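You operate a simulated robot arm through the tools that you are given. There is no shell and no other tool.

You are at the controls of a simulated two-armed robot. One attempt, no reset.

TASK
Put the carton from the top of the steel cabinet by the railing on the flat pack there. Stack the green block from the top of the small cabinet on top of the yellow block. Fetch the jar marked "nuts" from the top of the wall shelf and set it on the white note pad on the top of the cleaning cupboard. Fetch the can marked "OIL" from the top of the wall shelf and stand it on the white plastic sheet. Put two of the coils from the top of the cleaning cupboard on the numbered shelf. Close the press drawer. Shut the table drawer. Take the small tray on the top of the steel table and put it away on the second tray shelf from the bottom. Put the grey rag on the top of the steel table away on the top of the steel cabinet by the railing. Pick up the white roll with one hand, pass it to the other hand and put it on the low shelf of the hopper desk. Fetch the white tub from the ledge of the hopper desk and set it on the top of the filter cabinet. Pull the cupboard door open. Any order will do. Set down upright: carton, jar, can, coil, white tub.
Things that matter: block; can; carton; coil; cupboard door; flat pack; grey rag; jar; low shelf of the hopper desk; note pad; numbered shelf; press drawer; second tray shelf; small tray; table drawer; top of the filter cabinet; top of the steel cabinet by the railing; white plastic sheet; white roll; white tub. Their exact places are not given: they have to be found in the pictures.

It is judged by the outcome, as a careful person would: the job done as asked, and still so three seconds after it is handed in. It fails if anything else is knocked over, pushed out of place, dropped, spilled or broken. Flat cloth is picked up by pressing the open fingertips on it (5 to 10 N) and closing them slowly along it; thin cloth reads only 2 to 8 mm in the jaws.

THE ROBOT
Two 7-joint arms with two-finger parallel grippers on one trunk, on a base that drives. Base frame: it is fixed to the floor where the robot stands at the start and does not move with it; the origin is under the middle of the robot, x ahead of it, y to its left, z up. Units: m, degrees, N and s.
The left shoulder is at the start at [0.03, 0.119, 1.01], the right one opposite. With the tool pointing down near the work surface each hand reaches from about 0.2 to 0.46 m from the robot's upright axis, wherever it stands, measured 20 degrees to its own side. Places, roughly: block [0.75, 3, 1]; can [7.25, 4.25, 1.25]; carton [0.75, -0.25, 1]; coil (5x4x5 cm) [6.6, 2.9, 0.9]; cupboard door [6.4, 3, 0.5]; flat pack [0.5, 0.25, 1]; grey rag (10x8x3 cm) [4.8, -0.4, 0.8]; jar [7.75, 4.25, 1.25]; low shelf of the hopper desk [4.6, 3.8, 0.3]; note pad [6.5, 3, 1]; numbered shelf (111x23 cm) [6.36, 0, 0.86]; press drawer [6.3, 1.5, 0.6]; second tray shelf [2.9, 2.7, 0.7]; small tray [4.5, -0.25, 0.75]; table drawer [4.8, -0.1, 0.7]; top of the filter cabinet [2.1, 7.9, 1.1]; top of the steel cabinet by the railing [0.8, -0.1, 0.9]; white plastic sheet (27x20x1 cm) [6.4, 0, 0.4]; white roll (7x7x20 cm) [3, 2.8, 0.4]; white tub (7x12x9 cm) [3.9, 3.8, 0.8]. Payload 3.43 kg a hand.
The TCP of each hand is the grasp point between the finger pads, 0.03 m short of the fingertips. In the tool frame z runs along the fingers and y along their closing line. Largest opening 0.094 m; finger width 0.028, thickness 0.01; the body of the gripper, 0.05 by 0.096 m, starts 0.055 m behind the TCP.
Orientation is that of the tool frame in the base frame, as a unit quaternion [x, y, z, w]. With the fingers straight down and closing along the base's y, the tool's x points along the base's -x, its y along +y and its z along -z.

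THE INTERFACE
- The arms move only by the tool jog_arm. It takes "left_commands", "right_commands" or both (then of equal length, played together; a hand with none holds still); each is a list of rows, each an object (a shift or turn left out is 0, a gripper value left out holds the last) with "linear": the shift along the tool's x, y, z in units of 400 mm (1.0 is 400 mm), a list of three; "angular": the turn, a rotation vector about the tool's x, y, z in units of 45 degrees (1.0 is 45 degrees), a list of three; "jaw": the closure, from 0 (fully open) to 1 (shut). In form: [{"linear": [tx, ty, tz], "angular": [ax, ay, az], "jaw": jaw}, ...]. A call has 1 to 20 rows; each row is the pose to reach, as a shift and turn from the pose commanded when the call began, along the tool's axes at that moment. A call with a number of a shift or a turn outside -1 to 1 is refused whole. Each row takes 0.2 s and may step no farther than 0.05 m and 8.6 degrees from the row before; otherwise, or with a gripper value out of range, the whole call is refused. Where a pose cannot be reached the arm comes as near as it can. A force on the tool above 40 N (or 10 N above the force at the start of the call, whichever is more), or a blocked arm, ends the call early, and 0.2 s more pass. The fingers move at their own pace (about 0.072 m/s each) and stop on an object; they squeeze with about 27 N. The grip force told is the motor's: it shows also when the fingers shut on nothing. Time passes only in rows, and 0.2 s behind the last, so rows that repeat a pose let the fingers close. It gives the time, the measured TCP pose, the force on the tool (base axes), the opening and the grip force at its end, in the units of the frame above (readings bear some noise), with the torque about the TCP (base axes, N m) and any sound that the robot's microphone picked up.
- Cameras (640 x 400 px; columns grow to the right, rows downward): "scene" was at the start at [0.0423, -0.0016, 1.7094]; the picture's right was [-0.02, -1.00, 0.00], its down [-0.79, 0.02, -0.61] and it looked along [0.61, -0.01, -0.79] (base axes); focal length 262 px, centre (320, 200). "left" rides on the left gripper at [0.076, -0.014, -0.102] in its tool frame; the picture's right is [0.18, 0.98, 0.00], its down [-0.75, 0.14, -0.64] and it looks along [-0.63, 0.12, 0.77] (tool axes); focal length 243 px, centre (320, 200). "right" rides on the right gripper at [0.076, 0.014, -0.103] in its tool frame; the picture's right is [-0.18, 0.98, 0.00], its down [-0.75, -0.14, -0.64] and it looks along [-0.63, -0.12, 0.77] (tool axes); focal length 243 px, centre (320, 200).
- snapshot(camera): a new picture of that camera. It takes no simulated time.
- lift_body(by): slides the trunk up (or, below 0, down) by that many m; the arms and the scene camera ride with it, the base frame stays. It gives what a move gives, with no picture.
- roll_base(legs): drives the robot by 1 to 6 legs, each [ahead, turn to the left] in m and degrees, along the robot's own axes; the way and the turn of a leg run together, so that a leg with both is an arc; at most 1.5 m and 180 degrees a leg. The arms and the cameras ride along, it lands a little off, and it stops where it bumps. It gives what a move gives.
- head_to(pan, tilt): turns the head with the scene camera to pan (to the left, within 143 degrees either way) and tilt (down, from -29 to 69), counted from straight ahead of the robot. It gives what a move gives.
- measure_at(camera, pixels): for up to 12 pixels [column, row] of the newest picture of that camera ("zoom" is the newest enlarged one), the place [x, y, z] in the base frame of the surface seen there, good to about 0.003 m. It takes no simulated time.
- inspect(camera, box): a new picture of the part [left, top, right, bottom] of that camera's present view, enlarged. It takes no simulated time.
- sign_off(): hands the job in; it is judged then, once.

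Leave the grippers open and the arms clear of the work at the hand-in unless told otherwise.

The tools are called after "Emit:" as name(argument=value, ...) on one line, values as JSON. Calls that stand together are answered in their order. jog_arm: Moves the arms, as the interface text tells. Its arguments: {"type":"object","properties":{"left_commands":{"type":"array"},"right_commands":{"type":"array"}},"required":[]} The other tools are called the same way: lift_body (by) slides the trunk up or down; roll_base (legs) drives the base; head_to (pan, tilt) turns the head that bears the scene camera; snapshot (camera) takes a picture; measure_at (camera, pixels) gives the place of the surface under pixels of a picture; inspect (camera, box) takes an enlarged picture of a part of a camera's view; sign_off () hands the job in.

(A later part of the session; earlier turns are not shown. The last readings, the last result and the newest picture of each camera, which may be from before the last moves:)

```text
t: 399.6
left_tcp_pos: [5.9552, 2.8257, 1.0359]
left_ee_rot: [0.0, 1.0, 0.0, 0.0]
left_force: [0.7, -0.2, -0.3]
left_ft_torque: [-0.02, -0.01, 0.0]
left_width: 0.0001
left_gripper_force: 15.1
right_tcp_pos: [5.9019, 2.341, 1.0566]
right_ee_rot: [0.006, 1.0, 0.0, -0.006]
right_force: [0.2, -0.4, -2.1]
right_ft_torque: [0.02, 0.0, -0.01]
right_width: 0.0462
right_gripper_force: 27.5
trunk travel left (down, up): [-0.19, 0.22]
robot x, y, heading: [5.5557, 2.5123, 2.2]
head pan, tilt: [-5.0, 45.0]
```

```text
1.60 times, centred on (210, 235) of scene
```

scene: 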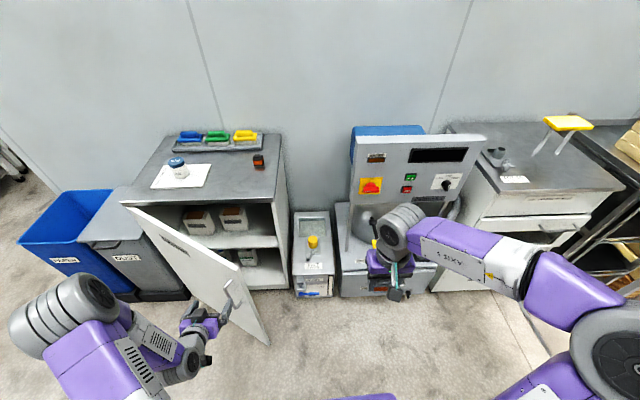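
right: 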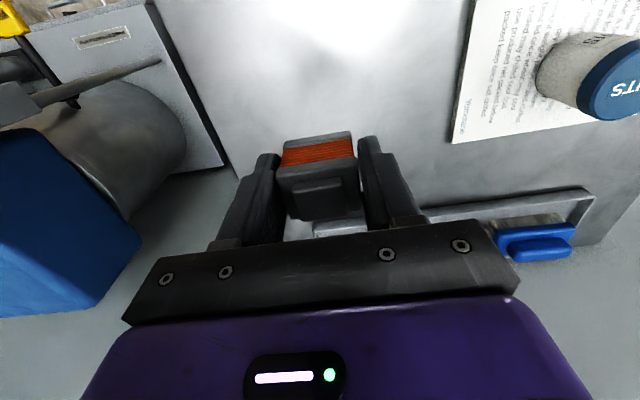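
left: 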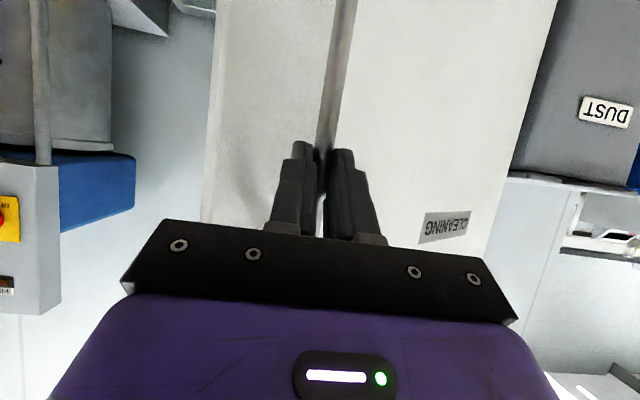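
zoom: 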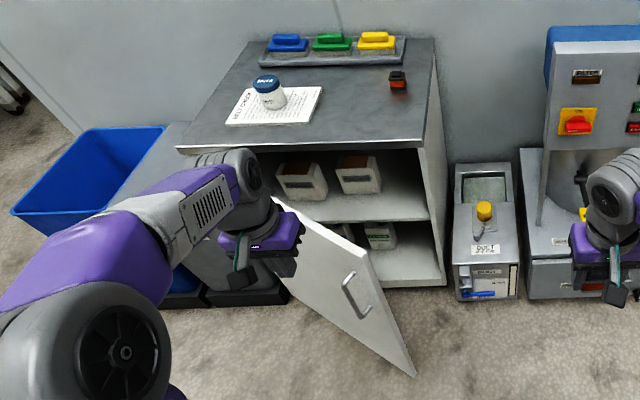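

Measuring the door's free top corner.

Emit:
measure_at(camera="zoom", pixels=[[364, 256], [320, 228], [413, 372], [360, 300], [285, 205], [395, 280]])

```text
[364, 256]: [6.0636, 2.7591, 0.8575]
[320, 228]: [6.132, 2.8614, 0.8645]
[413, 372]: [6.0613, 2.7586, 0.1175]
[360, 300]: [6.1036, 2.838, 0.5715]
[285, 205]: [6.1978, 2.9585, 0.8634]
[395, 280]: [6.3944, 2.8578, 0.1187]
```

Door is open 34°; free corner (6.064,2.759). I carry the closed left fingers over the door to its inner side at (6.16,2.79) and lower them to z≈0.81.

Emit:
jog_arm(left_commands=[{"linear": [-0.12, -0.02, 0]}, {"linear": [-0.24, -0.04, 0]}, {"linear": [-0.36, -0.065, 0]}, {"linear": [-0.48, -0.09, 0]}, {"linear": [-0.5125, -0.09, 0.1]}, {"linear": [-0.5125, -0.09, 0.2]}, {"linear": [-0.5125, -0.09, 0.3]}, {"linear": [-0.5125, -0.09, 0.4]}, {"linear": [-0.5125, -0.09, 0.5]}, {"linear": [-0.5125, -0.09, 0.565]}])

Emit:
inspect(camera="scene", box=[90, 110, 330, 360])

```text
t: 401.8
left_tcp_pos: [6.1612, 2.7915, 0.8094]
left_ee_rot: [-0.001, 1.0, 0.0, 0.001]
left_force: [-0.2, -0.9, 0.3]
left_ft_torque: [-0.01, 0.02, 0.03]
left_width: 0.0001
left_gripper_force: 26.9
right_tcp_pos: [5.9028, 2.3413, 1.0569]
right_ee_rot: [0.006, 1.0, -0.001, -0.005]
right_force: [0.4, 0.1, -1.0]
right_ft_torque: [0.01, -0.01, -0.01]
right_width: 0.0462
right_gripper_force: 26.9
trunk travel left (down, up): [-0.19, 0.22]
robot x, y, heading: [5.5536, 2.5149, 2.2]
head pan, tilt: [-5.0, 45.0]
```

```text
1.60 times, centred on (210, 235) of scene
```

zoom: 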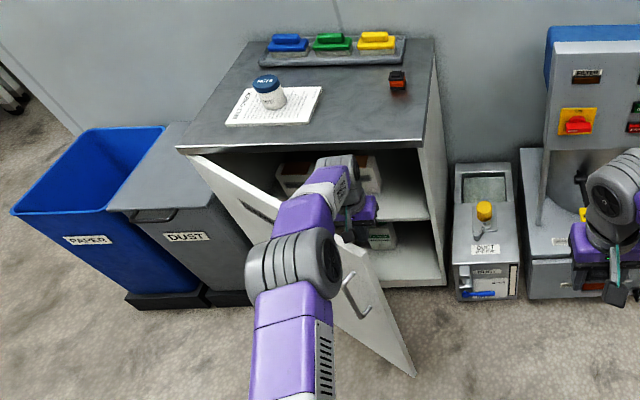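

Sweeping the hand along the arc to push the door open to about 75°.

Emit:
jog_arm(left_commands=[{"linear": [0.056, 0.039, 0]}, {"linear": [0.1125, 0.0775, 0]}, {"linear": [0.169, 0.116, 0]}, {"linear": [0.226, 0.155, 0]}, {"linear": [0.3125, 0.23, 0]}, {"linear": [0.3935, 0.314, 0]}, {"linear": [0.465, 0.405, 0]}, {"linear": [0.531, 0.5, 0]}, {"linear": [0.5875, 0.6, 0]}, {"linear": [0.635, 0.7075, 0]}, {"linear": [0.6725, 0.815, 0]}])

Emit:
snapshot(camera="scene")

```text
t: 404.2
left_tcp_pos: [5.8918, 3.118, 0.8104]
left_ee_rot: [0.0, 1.0, -0.001, 0.002]
left_force: [-0.3, -0.5, 4.0]
left_ft_torque: [0.19, 0.06, 0.04]
left_width: 0.0001
left_gripper_force: 26.9
right_tcp_pos: [5.902, 2.3428, 1.0579]
right_ee_rot: [0.005, 1.0, -0.001, -0.005]
right_force: [0.2, 0.1, -1.5]
right_ft_torque: [-0.01, -0.04, -0.01]
right_width: 0.046
right_gripper_force: 26.6
trunk travel left (down, up): [-0.19, 0.22]
robot x, y, heading: [5.5516, 2.512, 2.3]
head pan, tilt: [-5.0, 45.0]
```

```text
taken
```

scene: 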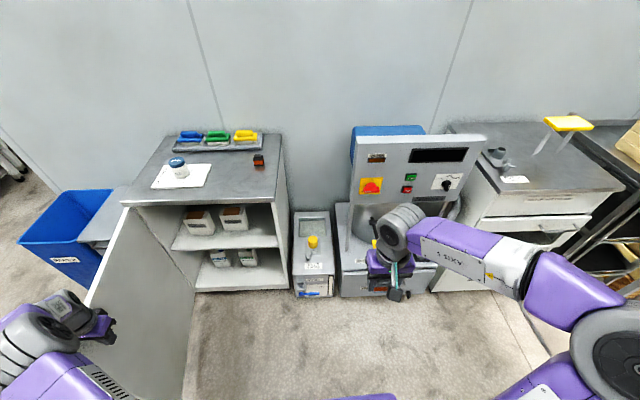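

The door is open roughly 78°. Raising the left hand clear and tucking it.

Emit:
jog_arm(left_commands=[{"linear": [-0.03, -0.03, -0.02]}, {"linear": [-0.05, -0.06, -0.12]}, {"linear": [-0.05, -0.06, -0.23]}, {"linear": [-0.05, -0.06, -0.34]}, {"linear": [-0.05, -0.1, -0.44]}, {"linear": [-0.05, -0.2, -0.5]}, {"linear": [-0.05, -0.3, -0.5]}, {"linear": [-0.0, -0.4, -0.5]}, {"linear": [0, -0.5, -0.5], "jaw": 0}, {"linear": [0, -0.6, -0.5], "jaw": 0}])

Emit:
inspect(camera="scene", box=[40, 110, 320, 400])

```text
t: 406.4
left_tcp_pos: [5.8902, 2.8784, 1.0078]
left_ee_rot: [0.0, 1.0, 0.001, 0.001]
left_force: [0.0, 0.0, -0.5]
left_ft_torque: [0.0, 0.02, -0.01]
left_width: 0.0822
left_gripper_force: 0.0
right_tcp_pos: [5.9024, 2.341, 1.0569]
right_ee_rot: [0.006, 1.0, 0.0, -0.005]
right_force: [-0.5, -0.7, -1.5]
right_ft_torque: [0.0, 0.0, 0.02]
right_width: 0.0461
right_gripper_force: 27.2
trunk travel left (down, up): [-0.19, 0.22]
robot x, y, heading: [5.5559, 2.5139, 1.9]
head pan, tilt: [-5.0, 45.0]
```

```text
1.38 times, centred on (180, 255) of scene
```

zoom: 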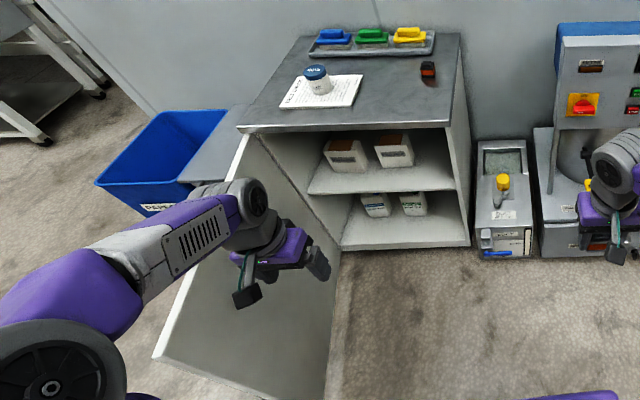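

Emit:
measure_at(camera="zoom", pixels=[[160, 350], [250, 140], [200, 250], [330, 390], [300, 380]])

```text
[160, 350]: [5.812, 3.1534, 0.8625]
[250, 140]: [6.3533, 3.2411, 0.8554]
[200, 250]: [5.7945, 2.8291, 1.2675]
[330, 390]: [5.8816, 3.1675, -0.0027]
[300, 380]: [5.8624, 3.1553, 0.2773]
```

Door angle ≈81°. Now I take the grey coil to the numbered shelf: back off, turn right, drive south, face the rack.

Emit:
roll_base(legs=[[-0.08, 0], [0, -92], [1.5, 0], [0.9, 0], [0, 90]])

Emit:
lift_body(by=0.2)

Emit:
head_to(pan=0, tilt=45)

Emit:
snapshot(camera="scene")

```text
t: 426.4
left_tcp_pos: [5.7698, 0.4736, 1.0058]
left_ee_rot: [0.041, 0.999, 0.0, 0.0]
left_force: [0.3, 0.0, 0.5]
left_ft_torque: [0.01, -0.01, -0.01]
left_width: 0.094
left_gripper_force: 0.1
right_tcp_pos: [5.7375, -0.0623, 1.0564]
right_ee_rot: [0.047, 0.999, 0.0, -0.006]
right_force: [0.3, -0.2, -1.2]
right_ft_torque: [-0.04, 0.04, -0.02]
right_width: 0.0463
right_gripper_force: 27.0
trunk travel left (down, up): [-0.19, 0.22]
robot x, y, heading: [5.4046, 0.1385, -2.4]
head pan, tilt: [-5.0, 45.0]
```

```text
t: 428.6
left_tcp_pos: [5.7699, 0.4736, 1.206]
left_ee_rot: [0.042, 0.999, 0.001, 0.001]
left_force: [0.3, -0.6, -0.4]
left_ft_torque: [0.01, -0.03, -0.02]
left_width: 0.0941
left_gripper_force: 0.1
right_tcp_pos: [5.7371, -0.0626, 1.256]
right_ee_rot: [0.046, 0.999, -0.001, -0.005]
right_force: [0.9, -0.1, -1.6]
right_ft_torque: [-0.02, 0.02, -0.04]
right_width: 0.0462
right_gripper_force: 26.7
trunk travel left (down, up): [-0.39, 0.02]
robot x, y, heading: [5.4039, 0.1353, -2.4]
head pan, tilt: [-5.0, 45.0]
```

```text
t: 429.3
left_tcp_pos: [5.7681, 0.4731, 1.2072]
left_ee_rot: [0.04, 0.999, 0.0, 0.001]
left_force: [-0.2, 0.5, -0.1]
left_ft_torque: [-0.03, -0.01, 0.0]
left_width: 0.0942
left_gripper_force: 0.1
right_tcp_pos: [5.7359, -0.0638, 1.2562]
right_ee_rot: [0.047, 0.999, -0.001, -0.006]
right_force: [-0.5, 0.1, -0.8]
right_ft_torque: [0.02, 0.04, 0.01]
right_width: 0.046
right_gripper_force: 27.1
trunk travel left (down, up): [-0.39, 0.02]
robot x, y, heading: [5.4069, 0.1377, -2.4]
head pan, tilt: [0.0, 45.0]
```

```text
taken
```

scene: 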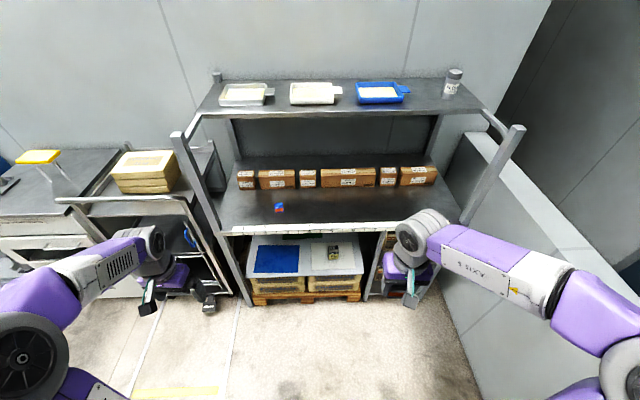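

Driving 0.4 m ahead, then the right hand goes over the shelf at (6.36,-0.08).

Emit:
roll_base(legs=[[0.4, 0]])

```text
t: 431.8
left_tcp_pos: [6.1724, 0.4566, 1.2076]
left_ee_rot: [0.04, 0.999, 0.0, 0.001]
left_force: [-0.1, -0.4, 0.3]
left_ft_torque: [0.03, -0.03, 0.0]
left_width: 0.0939
left_gripper_force: 0.1
right_tcp_pos: [6.139, -0.0798, 1.2584]
right_ee_rot: [0.046, 0.999, -0.001, -0.005]
right_force: [-0.4, -0.8, -1.0]
right_ft_torque: [0.04, 0.0, 0.0]
right_width: 0.0461
right_gripper_force: 26.6
trunk travel left (down, up): [-0.39, 0.02]
robot x, y, heading: [5.8047, 0.1207, -2.3]
head pan, tilt: [0.0, 45.0]
```

Emit:
jog_arm(right_commands=[{"linear": [-0.02, 0.002, 0.03]}, {"linear": [-0.07, 0.006, 0.09]}, {"linear": [-0.13, 0.012, 0.16]}, {"linear": [-0.19, 0.018, 0.23]}, {"linear": [-0.25, 0.023, 0.3]}, {"linear": [-0.31, 0.029, 0.37]}, {"linear": [-0.37, 0.034, 0.44]}, {"linear": [-0.43, 0.04, 0.51]}, {"linear": [-0.49, 0.046, 0.58]}, {"linear": [-0.53, 0.049, 0.64]}, {"linear": [-0.55, 0.051, 0.67]}, {"linear": [-0.55, 0.051, 0.67]}])

Emit:
jog_arm(right_commands=[{"linear": [0, 0, 0.05]}, {"linear": [0, 0, 0.1]}, {"linear": [0, 0, 0.15]}, {"linear": [0, 0, 0.19]}, {"linear": [0, 0, 0.222]}, {"linear": [0, 0, 0.222]}])

Emit:
snapshot(camera="right")

```text
t: 434.4
left_tcp_pos: [6.1723, 0.4558, 1.2073]
left_ee_rot: [0.04, 0.999, 0.0, 0.001]
left_force: [0.1, -1.1, -0.2]
left_ft_torque: [0.01, 0.02, 0.04]
left_width: 0.0941
left_gripper_force: 0.1
right_tcp_pos: [6.3582, -0.0779, 0.9845]
right_ee_rot: [0.046, 0.999, -0.001, -0.005]
right_force: [-0.1, 0.2, -1.6]
right_ft_torque: [-0.01, 0.01, 0.01]
right_width: 0.0461
right_gripper_force: 27.1
trunk travel left (down, up): [-0.39, 0.02]
robot x, y, heading: [5.8045, 0.1186, -2.3]
head pan, tilt: [0.0, 45.0]
```

```text
t: 435.8
left_tcp_pos: [6.1728, 0.4558, 1.2071]
left_ee_rot: [0.041, 0.999, 0.0, 0.001]
left_force: [-0.3, 0.2, 0.5]
left_ft_torque: [0.01, 0.01, -0.01]
left_width: 0.0941
left_gripper_force: 0.1
right_tcp_pos: [6.359, -0.0803, 0.8956]
right_ee_rot: [0.047, 0.999, -0.001, -0.005]
right_force: [1.1, -0.4, -1.3]
right_ft_torque: [-0.01, -0.01, 0.02]
right_width: 0.046
right_gripper_force: 26.8
trunk travel left (down, up): [-0.39, 0.02]
robot x, y, heading: [5.8053, 0.1217, -2.4]
head pan, tilt: [0.0, 45.0]
```

```text
taken
```

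right: 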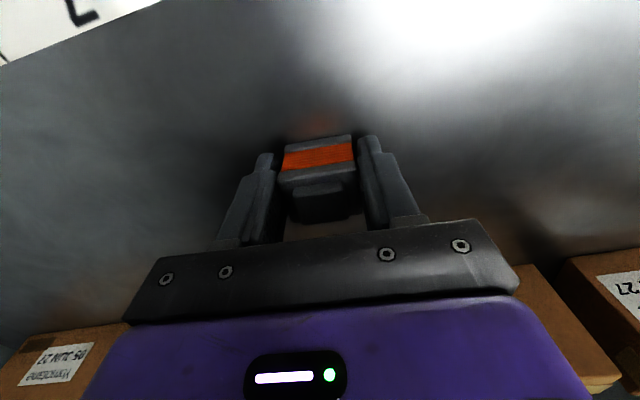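

Emit:
jog_arm(right_commands=[{"linear": [0, 0, 0.004]}, {"linear": [0, 0, 0.008]}, {"linear": [0, 0, 0.008]}])

```text
t: 436.6
left_tcp_pos: [6.1709, 0.4565, 1.207]
left_ee_rot: [0.04, 0.999, -0.001, 0.001]
left_force: [0.2, -0.2, -0.2]
left_ft_torque: [-0.01, -0.01, -0.03]
left_width: 0.094
left_gripper_force: 0.0
right_tcp_pos: [6.3582, -0.0798, 0.8961]
right_ee_rot: [0.046, 0.999, 0.0, -0.003]
right_force: [1.0, 0.7, 14.1]
right_ft_torque: [-0.04, 0.15, 0.04]
right_width: 0.0462
right_gripper_force: 26.8
trunk travel left (down, up): [-0.39, 0.02]
robot x, y, heading: [5.8079, 0.1192, -2.5]
head pan, tilt: [0.0, 45.0]
```

Contact (14 N). Releasing the coil and rising.

Emit:
jog_arm(right_commands=[{"linear": [0, 0, -0.003]}, {"linear": [0, 0, -0.003], "jaw": 0.4}, {"linear": [0, 0, -0.003], "jaw": 0.2}, {"linear": [0, 0, -0.003], "jaw": 0}, {"linear": [0, 0, -0.003], "jaw": 0}, {"linear": [0, 0, -0.03], "jaw": 0}, {"linear": [0, 0, -0.08], "jaw": 0}, {"linear": [0, 0, -0.15], "jaw": 0}, {"linear": [0, 0, -0.25], "jaw": 0}, {"linear": [0, 0, -0.35], "jaw": 0}])

Emit:
jog_arm(right_commands=[{"linear": [0.1, 0, -0.05]}, {"linear": [0.2, 0, -0.1]}, {"linear": [0.3, 0, -0.15]}, {"linear": [0.4, 0, -0.2]}, {"linear": [0.5, 0, -0.2]}])

Emit:
inspect(camera="scene", box=[180, 150, 460, 320])

```text
t: 438.8
left_tcp_pos: [6.1722, 0.4565, 1.208]
left_ee_rot: [0.04, 0.999, 0.0, 0.001]
left_force: [-0.5, -0.6, -0.8]
left_ft_torque: [0.01, -0.01, -0.02]
left_width: 0.0941
left_gripper_force: 0.0
right_tcp_pos: [6.3563, -0.08, 1.0341]
right_ee_rot: [0.046, 0.999, 0.0, -0.005]
right_force: [0.5, -0.4, 0.1]
right_ft_torque: [0.01, 0.0, 0.01]
right_width: 0.0938
right_gripper_force: 0.1
trunk travel left (down, up): [-0.39, 0.02]
robot x, y, heading: [5.8071, 0.1179, -2.7]
head pan, tilt: [0.0, 45.0]
```

```text
t: 440.0
left_tcp_pos: [6.1722, 0.457, 1.2071]
left_ee_rot: [0.041, 0.999, 0.001, 0.001]
left_force: [0.5, -0.8, 0.2]
left_ft_torque: [-0.01, 0.02, 0.03]
left_width: 0.094
left_gripper_force: 0.0
right_tcp_pos: [6.1551, -0.0631, 1.1144]
right_ee_rot: [0.047, 0.999, 0.001, -0.005]
right_force: [-0.7, -0.1, -0.1]
right_ft_torque: [0.03, -0.01, 0.01]
right_width: 0.0942
right_gripper_force: 0.0
trunk travel left (down, up): [-0.39, 0.02]
robot x, y, heading: [5.8062, 0.123, -2.4]
head pan, tilt: [0.0, 45.0]
```

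```text
2.29 times, centred on (320, 235) of scene
```

zoom: 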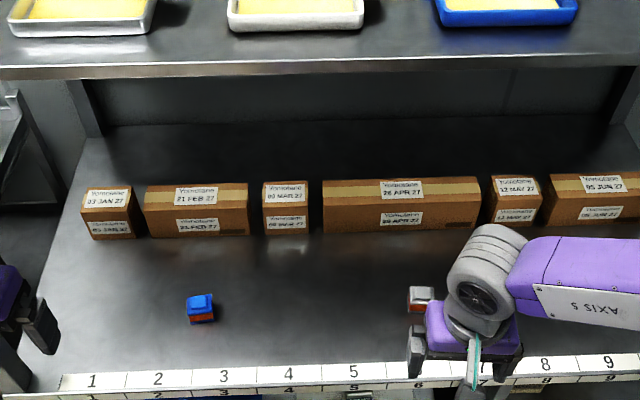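

Both coils stand on the numbered shelf. Next the steel table: I back off, and reverse diagonally to about (4.8,0.75), then face the table (-y).

Emit:
roll_base(legs=[[-0.35, 0], [0, -40.5], [-0.9, 0], [0, -47]])

Emit:
head_to(pan=0, tilt=45)

Emit:
snapshot(camera="scene")

```text
t: 450.7
left_tcp_pos: [5.1339, 0.4065, 1.2072]
left_ee_rot: [0.72, 0.694, -0.001, 0.001]
left_force: [-1.3, 0.6, -0.1]
left_ft_torque: [-0.01, 0.0, -0.02]
left_width: 0.0942
left_gripper_force: 0.1
right_tcp_pos: [4.6123, 0.3996, 1.1147]
right_ee_rot: [0.725, 0.689, 0.004, -0.004]
right_force: [0.6, -0.1, -0.4]
right_ft_torque: [-0.02, -0.01, -0.02]
right_width: 0.0939
right_gripper_force: 0.1
trunk travel left (down, up): [-0.39, 0.02]
robot x, y, heading: [4.7841, 0.7576, -89.9]
head pan, tilt: [0.0, 45.0]
```

```text
t: 451.3
left_tcp_pos: [5.1337, 0.4065, 1.208]
left_ee_rot: [0.72, 0.693, 0.0, 0.001]
left_force: [1.0, -0.5, -0.3]
left_ft_torque: [-0.01, 0.0, 0.0]
left_width: 0.0942
left_gripper_force: 0.0
right_tcp_pos: [4.6131, 0.3989, 1.1144]
right_ee_rot: [0.724, 0.689, 0.004, -0.004]
right_force: [0.4, -0.2, -0.5]
right_ft_torque: [-0.03, 0.01, -0.01]
right_width: 0.094
right_gripper_force: 0.1
trunk travel left (down, up): [-0.39, 0.02]
robot x, y, heading: [4.778, 0.7592, -90.0]
head pan, tilt: [0.0, 45.0]
```

```text
taken
```

scene: 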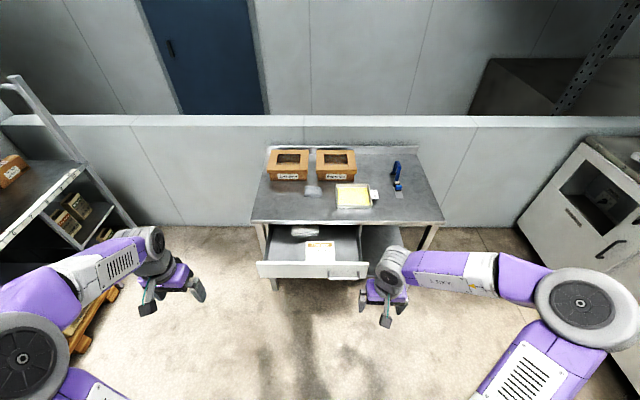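

The drawer front is at (312,270), the small tray at (354,196), the grey rag near (313,190). Enlarging and measuring.

Emit:
inspect(camera="scene", box=[240, 140, 460, 300])

Emit:
measure_at(camera="scene", pixels=[[258, 265], [312, 270], [368, 268], [345, 266], [250, 222], [443, 222], [300, 225], [312, 278], [300, 245], [355, 222]])

```text
2.50 times, centred on (350, 220) of scene
```

zoom: 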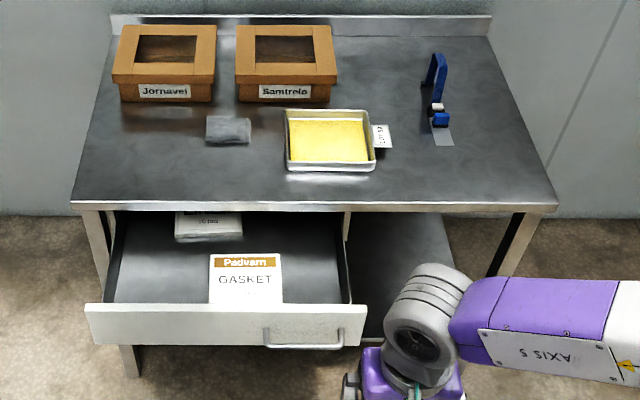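

```text
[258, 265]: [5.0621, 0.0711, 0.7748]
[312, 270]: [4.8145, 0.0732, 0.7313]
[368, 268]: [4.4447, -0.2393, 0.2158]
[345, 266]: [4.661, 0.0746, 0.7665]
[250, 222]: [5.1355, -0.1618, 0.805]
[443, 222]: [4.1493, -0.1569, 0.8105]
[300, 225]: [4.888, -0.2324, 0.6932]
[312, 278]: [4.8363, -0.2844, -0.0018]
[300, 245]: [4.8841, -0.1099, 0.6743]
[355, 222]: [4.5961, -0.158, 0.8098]
```

Drawer front: y 0.073, x 4.57–5.07, z 0.70–0.78; table top z 0.81, front edge y -0.158. I lower the trunk 0.2 m and bring the left hand to (4.86,0.37,0.745).

Emit:
lift_body(by=-0.2)

Emit:
jog_arm(left_commands=[{"linear": [-0.013, -0.075, 0.073], "jaw": 0.5}, {"linear": [-0.026, -0.15, 0.146], "jaw": 1}, {"linear": [-0.039, -0.227, 0.219]}, {"linear": [-0.052, -0.302, 0.292]}, {"linear": [-0.065, -0.378, 0.365]}, {"linear": [-0.078, -0.453, 0.438]}, {"linear": [-0.091, -0.53, 0.511]}, {"linear": [-0.104, -0.605, 0.584]}, {"linear": [-0.1175, -0.68, 0.6575]}])

Emit:
jog_arm(left_commands=[{"angular": [0, -0.175, 0]}, {"angular": [0, -0.35, 0]}, {"angular": [0, -0.525, 0]}, {"angular": [0, -0.7, 0]}])

Emit:
jog_arm(left_commands=[{"angular": [0, -0.16, 0]}, {"angular": [0, -0.32, 0]}, {"angular": [0, -0.48, 0]}, {"angular": [0, -0.633, 0]}])

Emit:
snapshot(camera="scene")

```text
t: 453.5
left_tcp_pos: [5.1343, 0.4057, 1.0083]
left_ee_rot: [0.72, 0.693, 0.0, 0.001]
left_force: [-0.7, -0.1, -0.2]
left_ft_torque: [0.01, -0.03, 0.02]
left_width: 0.0938
left_gripper_force: 0.1
right_tcp_pos: [4.6123, 0.3991, 0.9143]
right_ee_rot: [0.725, 0.689, 0.004, -0.004]
right_force: [-0.1, 0.1, 0.1]
right_ft_torque: [0.02, 0.01, 0.01]
right_width: 0.0939
right_gripper_force: 0.1
trunk travel left (down, up): [-0.19, 0.22]
robot x, y, heading: [4.7805, 0.7588, -90.0]
head pan, tilt: [0.0, 45.0]
```

```text
t: 455.5
left_tcp_pos: [4.8576, 0.369, 0.7437]
left_ee_rot: [0.72, 0.694, -0.002, 0.002]
left_force: [0.1, 0.4, 0.1]
left_ft_torque: [0.02, 0.0, 0.03]
left_width: 0.0001
left_gripper_force: 27.1
right_tcp_pos: [4.6123, 0.3991, 0.9143]
right_ee_rot: [0.724, 0.689, 0.004, -0.003]
right_force: [-0.2, -0.3, 0.6]
right_ft_torque: [0.03, -0.01, 0.02]
right_width: 0.0941
right_gripper_force: 0.0
trunk travel left (down, up): [-0.19, 0.22]
robot x, y, heading: [4.7793, 0.7604, -90.1]
head pan, tilt: [0.0, 45.0]
```

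```text
t: 456.5
left_tcp_pos: [4.8602, 0.3701, 0.7452]
left_ee_rot: [0.692, 0.668, -0.196, 0.191]
left_force: [-0.3, 0.1, 0.2]
left_ft_torque: [0.03, -0.01, -0.01]
left_width: 0.0
left_gripper_force: 26.5
right_tcp_pos: [4.6138, 0.3985, 0.9157]
right_ee_rot: [0.724, 0.689, 0.003, -0.004]
right_force: [0.3, -0.2, -0.8]
right_ft_torque: [-0.03, -0.03, 0.03]
right_width: 0.0942
right_gripper_force: 0.1
trunk travel left (down, up): [-0.19, 0.22]
robot x, y, heading: [4.7828, 0.7562, -90.1]
head pan, tilt: [0.0, 45.0]
```

```text
t: 457.5
left_tcp_pos: [4.8593, 0.3687, 0.7435]
left_ee_rot: [0.623, 0.6, -0.361, 0.348]
left_force: [0.0, 0.7, -0.6]
left_ft_torque: [0.0, -0.01, 0.02]
left_width: 0.0001
left_gripper_force: 26.4
right_tcp_pos: [4.6142, 0.3995, 0.914]
right_ee_rot: [0.725, 0.689, 0.004, -0.004]
right_force: [-0.9, -0.2, 0.4]
right_ft_torque: [0.01, -0.01, -0.01]
right_width: 0.0942
right_gripper_force: 0.1
trunk travel left (down, up): [-0.19, 0.22]
robot x, y, heading: [4.7829, 0.7585, -90.1]
head pan, tilt: [0.0, 45.0]
```

```text
taken
```

scene: 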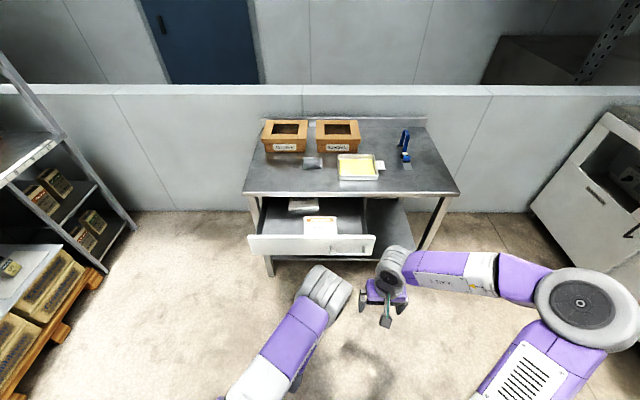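

The closed left fingers point at the drawer. Driving 0.2 m ahead, then pushing with the arm.

Emit:
roll_base(legs=[[0.2, 0]])

Emit:
jog_arm(left_commands=[{"linear": [-0.0372, 0.003, 0.065]}, {"linear": [-0.0745, 0.005, 0.13]}, {"linear": [-0.0993, 0.007, 0.1734]}, {"linear": [-0.1241, 0.009, 0.2168]}, {"linear": [-0.149, 0.011, 0.26]}, {"linear": [-0.1737, 0.013, 0.3035]}, {"linear": [-0.1986, 0.015, 0.3468]}, {"linear": [-0.2234, 0.016, 0.39]}, {"linear": [-0.2482, 0.018, 0.4335]}])

Emit:
snapshot(camera="scene")

```text
t: 459.1
left_tcp_pos: [4.8575, 0.1684, 0.7435]
left_ee_rot: [0.624, 0.6, -0.361, 0.347]
left_force: [0.2, -0.4, 0.7]
left_ft_torque: [0.0, -0.01, -0.01]
left_width: 0.0
left_gripper_force: 27.0
right_tcp_pos: [4.612, 0.1997, 0.9148]
right_ee_rot: [0.726, 0.688, 0.004, -0.005]
right_force: [0.2, -1.2, -0.4]
right_ft_torque: [-0.01, 0.0, -0.01]
right_width: 0.0942
right_gripper_force: 0.0
trunk travel left (down, up): [-0.19, 0.22]
robot x, y, heading: [4.7802, 0.5577, -89.9]
head pan, tilt: [0.0, 45.0]
```

```text
t: 461.1
left_tcp_pos: [4.8584, -0.0308, 0.743]
left_ee_rot: [0.624, 0.6, -0.361, 0.347]
left_force: [0.5, 0.2, -0.2]
left_ft_torque: [-0.03, 0.01, 0.03]
left_width: 0.0
left_gripper_force: 27.1
right_tcp_pos: [4.6114, 0.2, 0.915]
right_ee_rot: [0.725, 0.688, 0.003, -0.004]
right_force: [-0.4, 0.2, 0.3]
right_ft_torque: [0.02, 0.02, -0.01]
right_width: 0.0942
right_gripper_force: 0.1
trunk travel left (down, up): [-0.19, 0.22]
robot x, y, heading: [4.7814, 0.5563, -90.6]
head pan, tilt: [0.0, 45.0]
```

```text
taken
```

scene: 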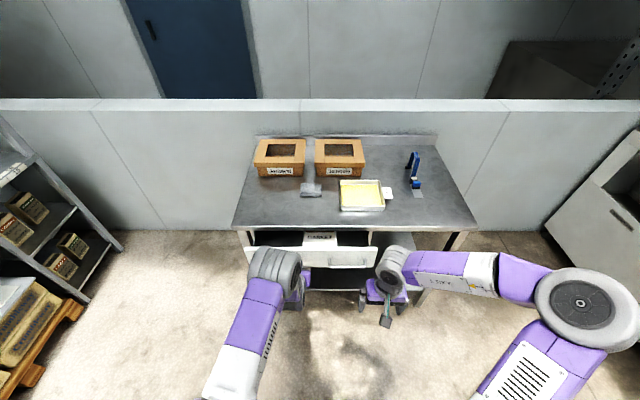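

The drawer moves in. Continuing until it stops.

Emit:
jog_arm(left_commands=[{"linear": [-0.0248, 0.002, 0.0434]}, {"linear": [-0.0496, 0.004, 0.0867]}, {"linear": [-0.062, 0.005, 0.1084]}, {"linear": [-0.0745, 0.005, 0.13]}, {"linear": [-0.087, 0.006, 0.1517]}, {"linear": [-0.0993, 0.007, 0.1734]}, {"linear": [-0.1117, 0.008, 0.195]}, {"linear": [-0.1241, 0.009, 0.2168]}, {"linear": [-0.1365, 0.01, 0.2384]}])

Emit:
inspect(camera="scene", box=[210, 120, 490, 320])

```text
t: 463.1
left_tcp_pos: [4.8567, -0.1314, 0.7376]
left_ee_rot: [0.628, 0.602, -0.357, 0.342]
left_force: [0.5, 25.3, 10.3]
left_ft_torque: [-0.05, 0.0, 0.03]
left_width: 0.0
left_gripper_force: 27.0
right_tcp_pos: [4.6127, 0.2029, 0.9153]
right_ee_rot: [0.726, 0.688, 0.004, -0.003]
right_force: [-0.3, 0.1, -0.1]
right_ft_torque: [0.0, 0.01, -0.03]
right_width: 0.094
right_gripper_force: 0.1
trunk travel left (down, up): [-0.19, 0.22]
robot x, y, heading: [4.7792, 0.5577, -90.4]
head pan, tilt: [0.0, 45.0]
stopped in row 9 (left hand): the force on the tool passed its limit at 50 N (the readings are from after the stop); the commanded pose is now the measured one
```

```text
2.00 times, centred on (350, 220) of scene
```

zoom: 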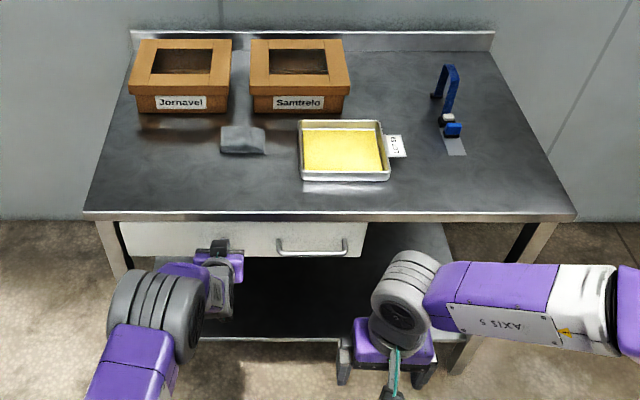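

The push ended at 50 N: the drawer is flush under the table top. I retract the left hand and measure tray and rag.

Emit:
jog_arm(left_commands=[{"linear": [0.03, -0.002, -0.054]}, {"linear": [0.08, -0.006, -0.14]}, {"linear": [0.13, -0.01, -0.23]}, {"linear": [0.186, -0.014, -0.325]}])

Emit:
measure_at(camera="zoom", pixels=[[299, 122], [381, 121], [389, 177], [303, 180], [345, 155], [345, 120], [345, 178], [222, 128], [265, 130], [262, 152], [222, 152], [395, 145]])

Emit:
inspect(camera="scene", box=[290, 160, 430, 240])

```text
t: 464.1
left_tcp_pos: [4.8583, 0.0168, 0.7424]
left_ee_rot: [0.627, 0.601, -0.359, 0.343]
left_force: [-0.3, -0.6, -0.2]
left_ft_torque: [0.02, -0.02, 0.01]
left_width: 0.0002
left_gripper_force: 26.9
right_tcp_pos: [4.6128, 0.2009, 0.9139]
right_ee_rot: [0.725, 0.689, 0.003, -0.004]
right_force: [0.2, 0.7, 0.6]
right_ft_torque: [-0.02, -0.02, -0.02]
right_width: 0.094
right_gripper_force: 0.1
trunk travel left (down, up): [-0.19, 0.22]
robot x, y, heading: [4.7786, 0.5566, -90.2]
head pan, tilt: [0.0, 45.0]
```

```text
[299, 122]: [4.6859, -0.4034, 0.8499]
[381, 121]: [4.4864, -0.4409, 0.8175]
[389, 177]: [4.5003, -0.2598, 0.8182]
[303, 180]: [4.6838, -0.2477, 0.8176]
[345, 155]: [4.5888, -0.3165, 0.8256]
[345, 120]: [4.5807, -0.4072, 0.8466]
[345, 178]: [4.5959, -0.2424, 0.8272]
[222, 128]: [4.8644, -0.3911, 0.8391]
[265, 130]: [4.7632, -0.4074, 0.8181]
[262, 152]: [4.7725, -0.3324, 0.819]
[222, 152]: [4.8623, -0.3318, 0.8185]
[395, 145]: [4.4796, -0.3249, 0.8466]
```

```text
4.57 times, centred on (360, 200) of scene
```

zoom: 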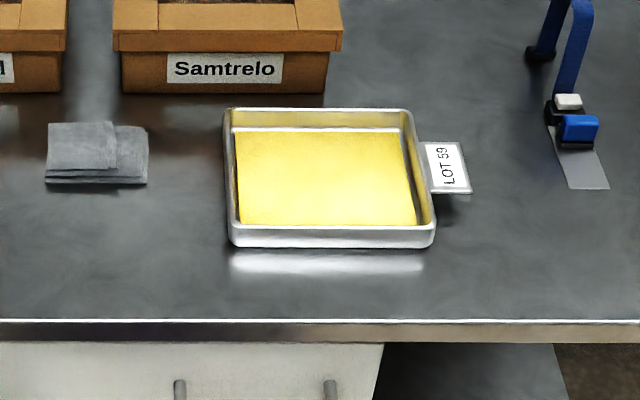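

Tray: x 4.494–4.686, y -0.407 to -0.247, rim z 0.848 on a top at 0.817; a tag sticks out on its right side. Measuring the tag and wall details.

Emit:
measure_at(camera="zoom", pixels=[[427, 145], [462, 145], [470, 190], [434, 192], [448, 168], [415, 115], [434, 240], [226, 112], [232, 240], [330, 180], [330, 218], [240, 175]])

```text
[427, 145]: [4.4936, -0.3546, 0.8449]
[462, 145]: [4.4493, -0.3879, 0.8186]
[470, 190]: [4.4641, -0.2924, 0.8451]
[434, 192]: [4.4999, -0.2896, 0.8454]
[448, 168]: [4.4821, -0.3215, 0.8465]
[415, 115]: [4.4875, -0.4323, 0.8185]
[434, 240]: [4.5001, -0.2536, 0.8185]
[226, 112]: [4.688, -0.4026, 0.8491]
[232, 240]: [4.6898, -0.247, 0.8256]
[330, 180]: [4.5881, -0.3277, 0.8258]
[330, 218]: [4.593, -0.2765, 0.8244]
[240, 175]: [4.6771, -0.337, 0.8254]
```

The two hands can each grip a side wall of the tray. First I raise both hands, set both pitches to 45° (left from 60°, right from 0°).

Emit:
jog_arm(left_commands=[{"linear": [-0.06, 0, -0.075], "angular": [0, 0.05, 0]}, {"linear": [-0.12, 0, -0.15], "angular": [0, 0.1, 0]}, {"linear": [-0.18, 0, -0.226], "angular": [0, 0.15, 0]}, {"linear": [-0.24, 0, -0.3], "angular": [0, 0.2, 0]}, {"linear": [-0.3, 0, -0.376], "angular": [0, 0.25, 0]}, {"linear": [-0.36, 0, -0.45], "angular": [0, 0.3, 0]}, {"linear": [-0.418, 0, -0.5265], "angular": [0, 0.333, 0]}], right_commands=[{"linear": [-0.05, 0, -0.05]}, {"linear": [-0.1, 0, -0.1]}, {"linear": [-0.15, 0, -0.15]}, {"linear": [-0.2, 0, -0.2]}, {"linear": [-0.25, 0, -0.22]}, {"linear": [-0.3, 0, -0.25]}, {"linear": [-0.3, 0, -0.25]}])

Emit:
jog_arm(right_commands=[{"angular": [0, -0.17, 0]}, {"angular": [0, -0.34, 0]}, {"angular": [0, -0.51, 0]}, {"angular": [0, -0.68, 0]}, {"angular": [0, -0.85, 0]}, {"angular": [0, -1.0, 0]}])

Emit:
roll_base(legs=[[0, -39], [0.3, 0], [0, 39]])

Emit:
snapshot(camera="scene")

```text
t: 465.7
left_tcp_pos: [4.8629, 0.1102, 0.9914]
left_ee_rot: [0.668, 0.641, -0.273, 0.261]
left_force: [0.3, 0.3, 0.4]
left_ft_torque: [-0.03, 0.01, -0.03]
left_width: 0.0
left_gripper_force: 26.8
right_tcp_pos: [4.6051, 0.0811, 1.0133]
right_ee_rot: [0.725, 0.688, 0.003, -0.003]
right_force: [0.6, -0.6, -0.6]
right_ft_torque: [0.01, -0.01, -0.01]
right_width: 0.094
right_gripper_force: 0.0
trunk travel left (down, up): [-0.19, 0.22]
robot x, y, heading: [4.7807, 0.5634, -90.0]
head pan, tilt: [0.0, 45.0]
```

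```text
t: 467.1
left_tcp_pos: [4.863, 0.1081, 0.9918]
left_ee_rot: [0.669, 0.641, -0.272, 0.261]
left_force: [-0.2, 0.2, -1.0]
left_ft_torque: [-0.02, 0.0, 0.02]
left_width: 0.0002
left_gripper_force: 27.0
right_tcp_pos: [4.6065, 0.0799, 1.013]
right_ee_rot: [0.671, 0.638, -0.274, 0.26]
right_force: [0.3, 0.0, 0.4]
right_ft_torque: [0.05, 0.02, 0.01]
right_width: 0.0938
right_gripper_force: 0.0
trunk travel left (down, up): [-0.19, 0.22]
robot x, y, heading: [4.7829, 0.5558, -89.9]
head pan, tilt: [0.0, 45.0]
```

```text
t: 472.7
left_tcp_pos: [4.6856, -0.1195, 0.9928]
left_ee_rot: [0.664, 0.646, -0.27, 0.263]
left_force: [-0.3, 0.5, 0.2]
left_ft_torque: [0.01, -0.01, -0.01]
left_width: 0.0
left_gripper_force: 26.8
right_tcp_pos: [4.4293, -0.1535, 1.0131]
right_ee_rot: [0.667, 0.641, -0.273, 0.261]
right_force: [-0.1, -0.8, -0.3]
right_ft_torque: [-0.03, -0.02, -0.01]
right_width: 0.0941
right_gripper_force: 0.1
trunk travel left (down, up): [-0.19, 0.22]
robot x, y, heading: [4.599, 0.3308, -89.0]
head pan, tilt: [0.0, 45.0]
```

```text
taken
```

scene: 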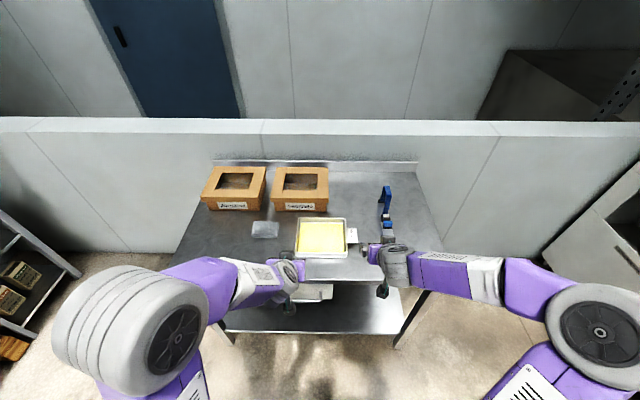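

Centred at x≈4.60 now. Taking pictures from both hands and a close-up of the tray.

Emit:
snapshot(camera="left")

Emit:
snapshot(camera="right")

Emit:
inspect(camera="scene", box=[270, 200, 390, 280])

```text
taken
```

left: 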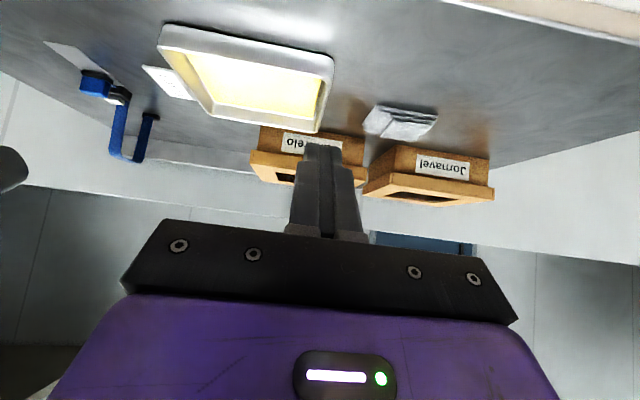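

```text
taken
```

right: 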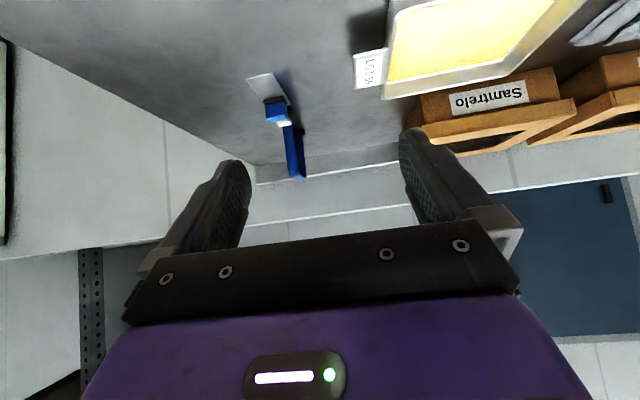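

```text
5.00 times, centred on (330, 240) of scene
```

zoom: 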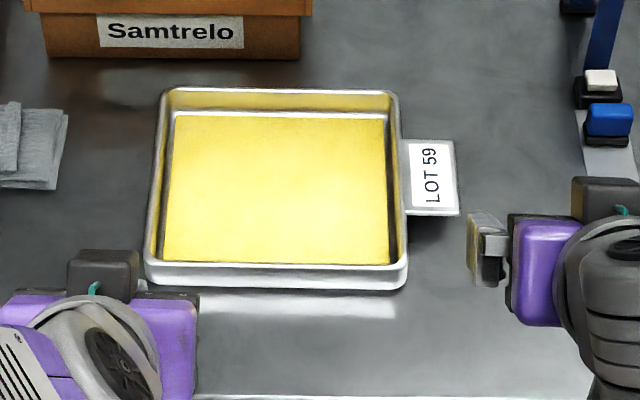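

Measuring rim positions precisely at the places to grip.

Emit:
measure_at(camera="zoom", pixels=[[406, 240], [398, 240], [403, 225], [402, 215], [405, 258], [150, 225], [157, 180], [160, 150], [165, 225], [390, 235], [275, 268], [455, 180]])

```text
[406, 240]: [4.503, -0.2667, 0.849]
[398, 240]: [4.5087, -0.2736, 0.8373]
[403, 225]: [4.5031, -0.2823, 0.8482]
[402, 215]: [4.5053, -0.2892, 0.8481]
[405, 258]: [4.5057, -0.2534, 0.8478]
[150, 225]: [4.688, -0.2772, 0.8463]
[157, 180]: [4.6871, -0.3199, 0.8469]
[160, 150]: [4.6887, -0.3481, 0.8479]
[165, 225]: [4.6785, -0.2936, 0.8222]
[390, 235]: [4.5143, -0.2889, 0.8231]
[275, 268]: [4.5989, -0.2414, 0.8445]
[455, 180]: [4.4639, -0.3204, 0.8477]
```

Right rim x≈4.504, left rim x≈4.687. Moving both hands to points 6 cm above the grips with jaws half open (≈0.042).

Emit:
jog_arm(left_commands=[{"linear": [-0.044, 0.002, 0.09], "jaw": 0.55}, {"linear": [-0.088, 0.005, 0.18], "jaw": 0.55}, {"linear": [-0.132, 0.007, 0.27]}, {"linear": [-0.176, 0.009, 0.36]}, {"linear": [-0.22, 0.0115, 0.4525]}, {"linear": [-0.22, 0.0115, 0.4525]}], right_commands=[{"linear": [-0.005, 0.04, 0.066], "jaw": 0.55}, {"linear": [-0.009, 0.08, 0.132], "jaw": 0.55}, {"linear": [-0.014, 0.119, 0.198]}, {"linear": [-0.018, 0.159, 0.264]}, {"linear": [-0.023, 0.199, 0.33]}, {"linear": [-0.023, 0.199, 0.33]}])

Emit:
snapshot(camera="left")

Emit:
snapshot(camera="right")

Emit:
inspect(camera="scene", box=[240, 180, 420, 300])

```text
t: 474.1
left_tcp_pos: [4.6846, -0.31, 0.9229]
left_ee_rot: [0.665, 0.645, -0.271, 0.263]
left_force: [1.3, -0.4, 0.6]
left_ft_torque: [-0.03, 0.0, -0.04]
left_width: 0.0424
left_gripper_force: 0.0
right_tcp_pos: [4.5041, -0.2539, 0.9254]
right_ee_rot: [0.667, 0.642, -0.273, 0.262]
right_force: [1.4, -0.4, 0.2]
right_ft_torque: [0.02, 0.0, -0.01]
right_width: 0.0425
right_gripper_force: 0.1
trunk travel left (down, up): [-0.19, 0.22]
robot x, y, heading: [4.6, 0.329, -89.6]
head pan, tilt: [0.0, 45.0]
```

```text
taken
```

left: 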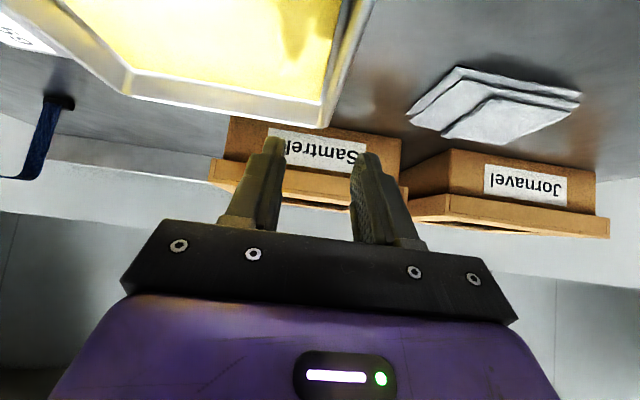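

```text
taken
```

right: 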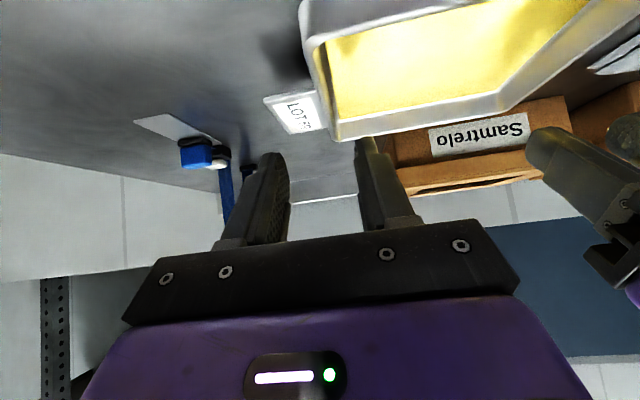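

```text
3.33 times, centred on (330, 240) of scene
```

zoom: 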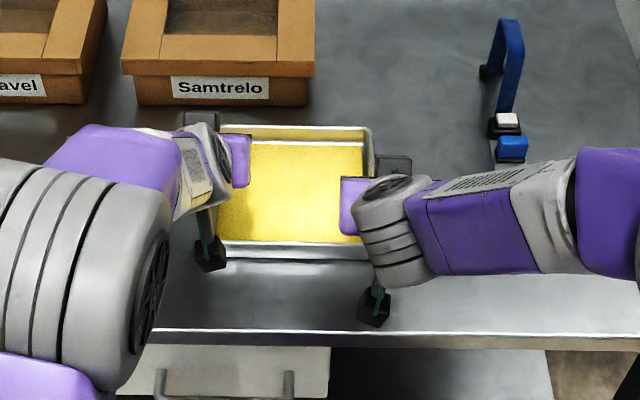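

Alignment is good. Lowering both 6 cm so the fingertips straddle the side walls (tips ≈0.833).

Emit:
jog_arm(left_commands=[{"linear": [0.03, 0, 0.031]}, {"linear": [0.06, 0, 0.062]}, {"linear": [0.085, 0, 0.087]}, {"linear": [0.103, 0, 0.1056]}, {"linear": [0.103, 0, 0.1056]}], right_commands=[{"linear": [0.031, 0, 0.032]}, {"linear": [0.062, 0, 0.064]}, {"linear": [0.088, 0, 0.09]}, {"linear": [0.1073, 0, 0.1092]}, {"linear": [0.1073, 0, 0.1092]}])

Emit:
snapshot(camera="left")

Emit:
snapshot(camera="right")

Emit:
inspect(camera="scene", box=[240, 180, 420, 300])

```text
t: 475.3
left_tcp_pos: [4.6848, -0.3102, 0.8637]
left_ee_rot: [0.665, 0.645, -0.27, 0.262]
left_force: [-0.3, 0.0, 0.0]
left_ft_torque: [0.0, 0.02, -0.04]
left_width: 0.0423
left_gripper_force: 0.0
right_tcp_pos: [4.5044, -0.2555, 0.8642]
right_ee_rot: [0.667, 0.642, -0.272, 0.263]
right_force: [0.7, 0.2, 0.1]
right_ft_torque: [0.03, -0.02, 0.03]
right_width: 0.0421
right_gripper_force: 0.1
trunk travel left (down, up): [-0.19, 0.22]
robot x, y, heading: [4.5976, 0.3241, -89.5]
head pan, tilt: [0.0, 45.0]
```

```text
taken
```

left: 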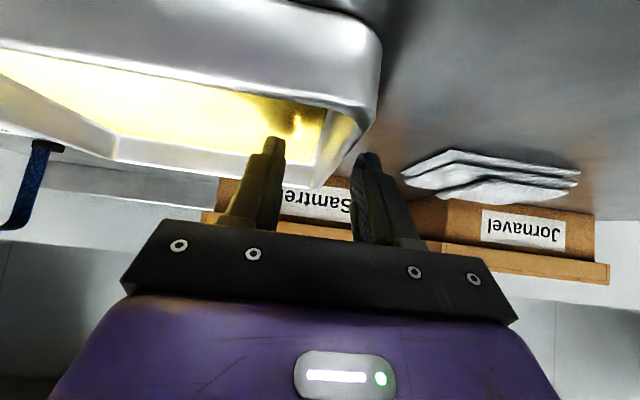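

```text
taken
```

right: 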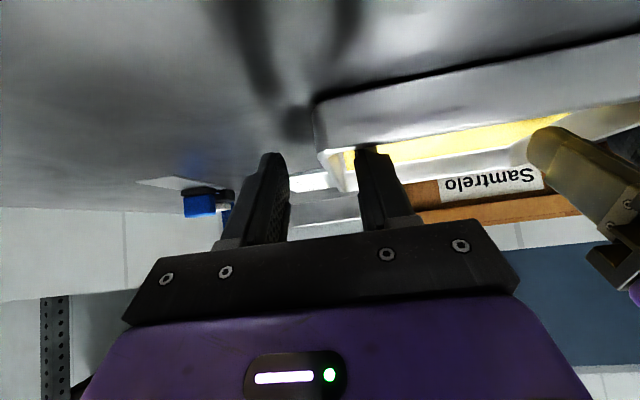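

```text
3.33 times, centred on (330, 240) of scene
```

zoom: 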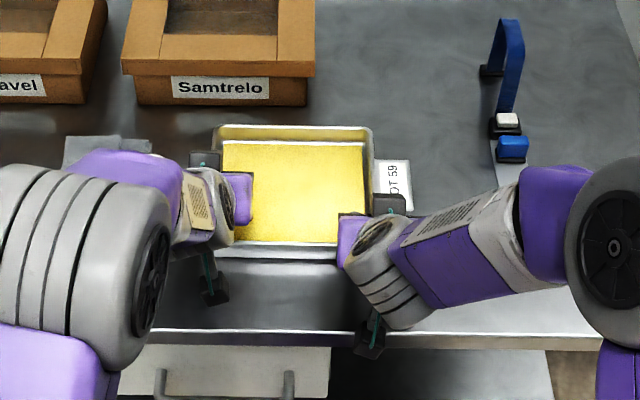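

Fingers straddle both walls. Closing both slowly.

Emit:
jog_arm(left_commands=[{"jaw": 0.65}, {"jaw": 0.75}, {"jaw": 0.85}, {"jaw": 0.95}, {"jaw": 1}, {"jaw": 1}, {"jaw": 1}], right_commands=[{"jaw": 0.65}, {"jaw": 0.75}, {"jaw": 0.85}, {"jaw": 0.95}, {"jaw": 1}, {"jaw": 1}, {"jaw": 1}])

Emit:
snapshot(camera="left")

Emit:
snapshot(camera="right")

```text
t: 476.9
left_tcp_pos: [4.6856, -0.3089, 0.8644]
left_ee_rot: [0.663, 0.646, -0.271, 0.264]
left_force: [7.4, -7.1, 1.0]
left_ft_torque: [0.01, -0.16, 0.41]
left_width: 0.0056
left_gripper_force: 26.6
right_tcp_pos: [4.503, -0.2555, 0.8656]
right_ee_rot: [0.667, 0.642, -0.274, 0.261]
right_force: [-8.2, 6.8, 6.0]
right_ft_torque: [0.15, 0.1, 0.7]
right_width: 0.0057
right_gripper_force: 26.8
trunk travel left (down, up): [-0.19, 0.22]
robot x, y, heading: [4.593, 0.3289, -89.1]
head pan, tilt: [0.0, 45.0]
```

```text
taken
```

left: 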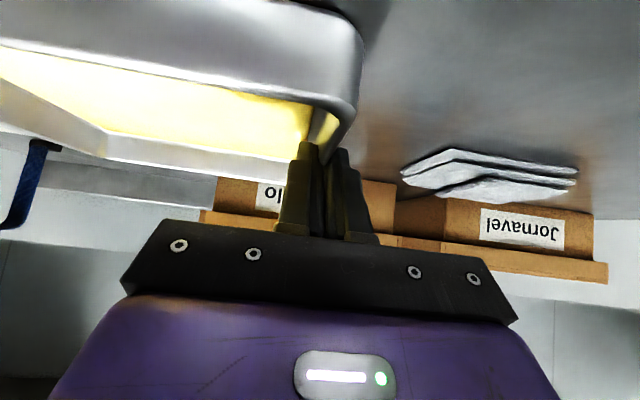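

```text
taken
```

right: 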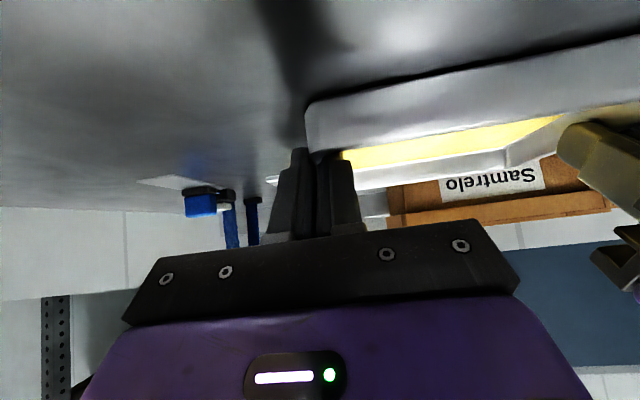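

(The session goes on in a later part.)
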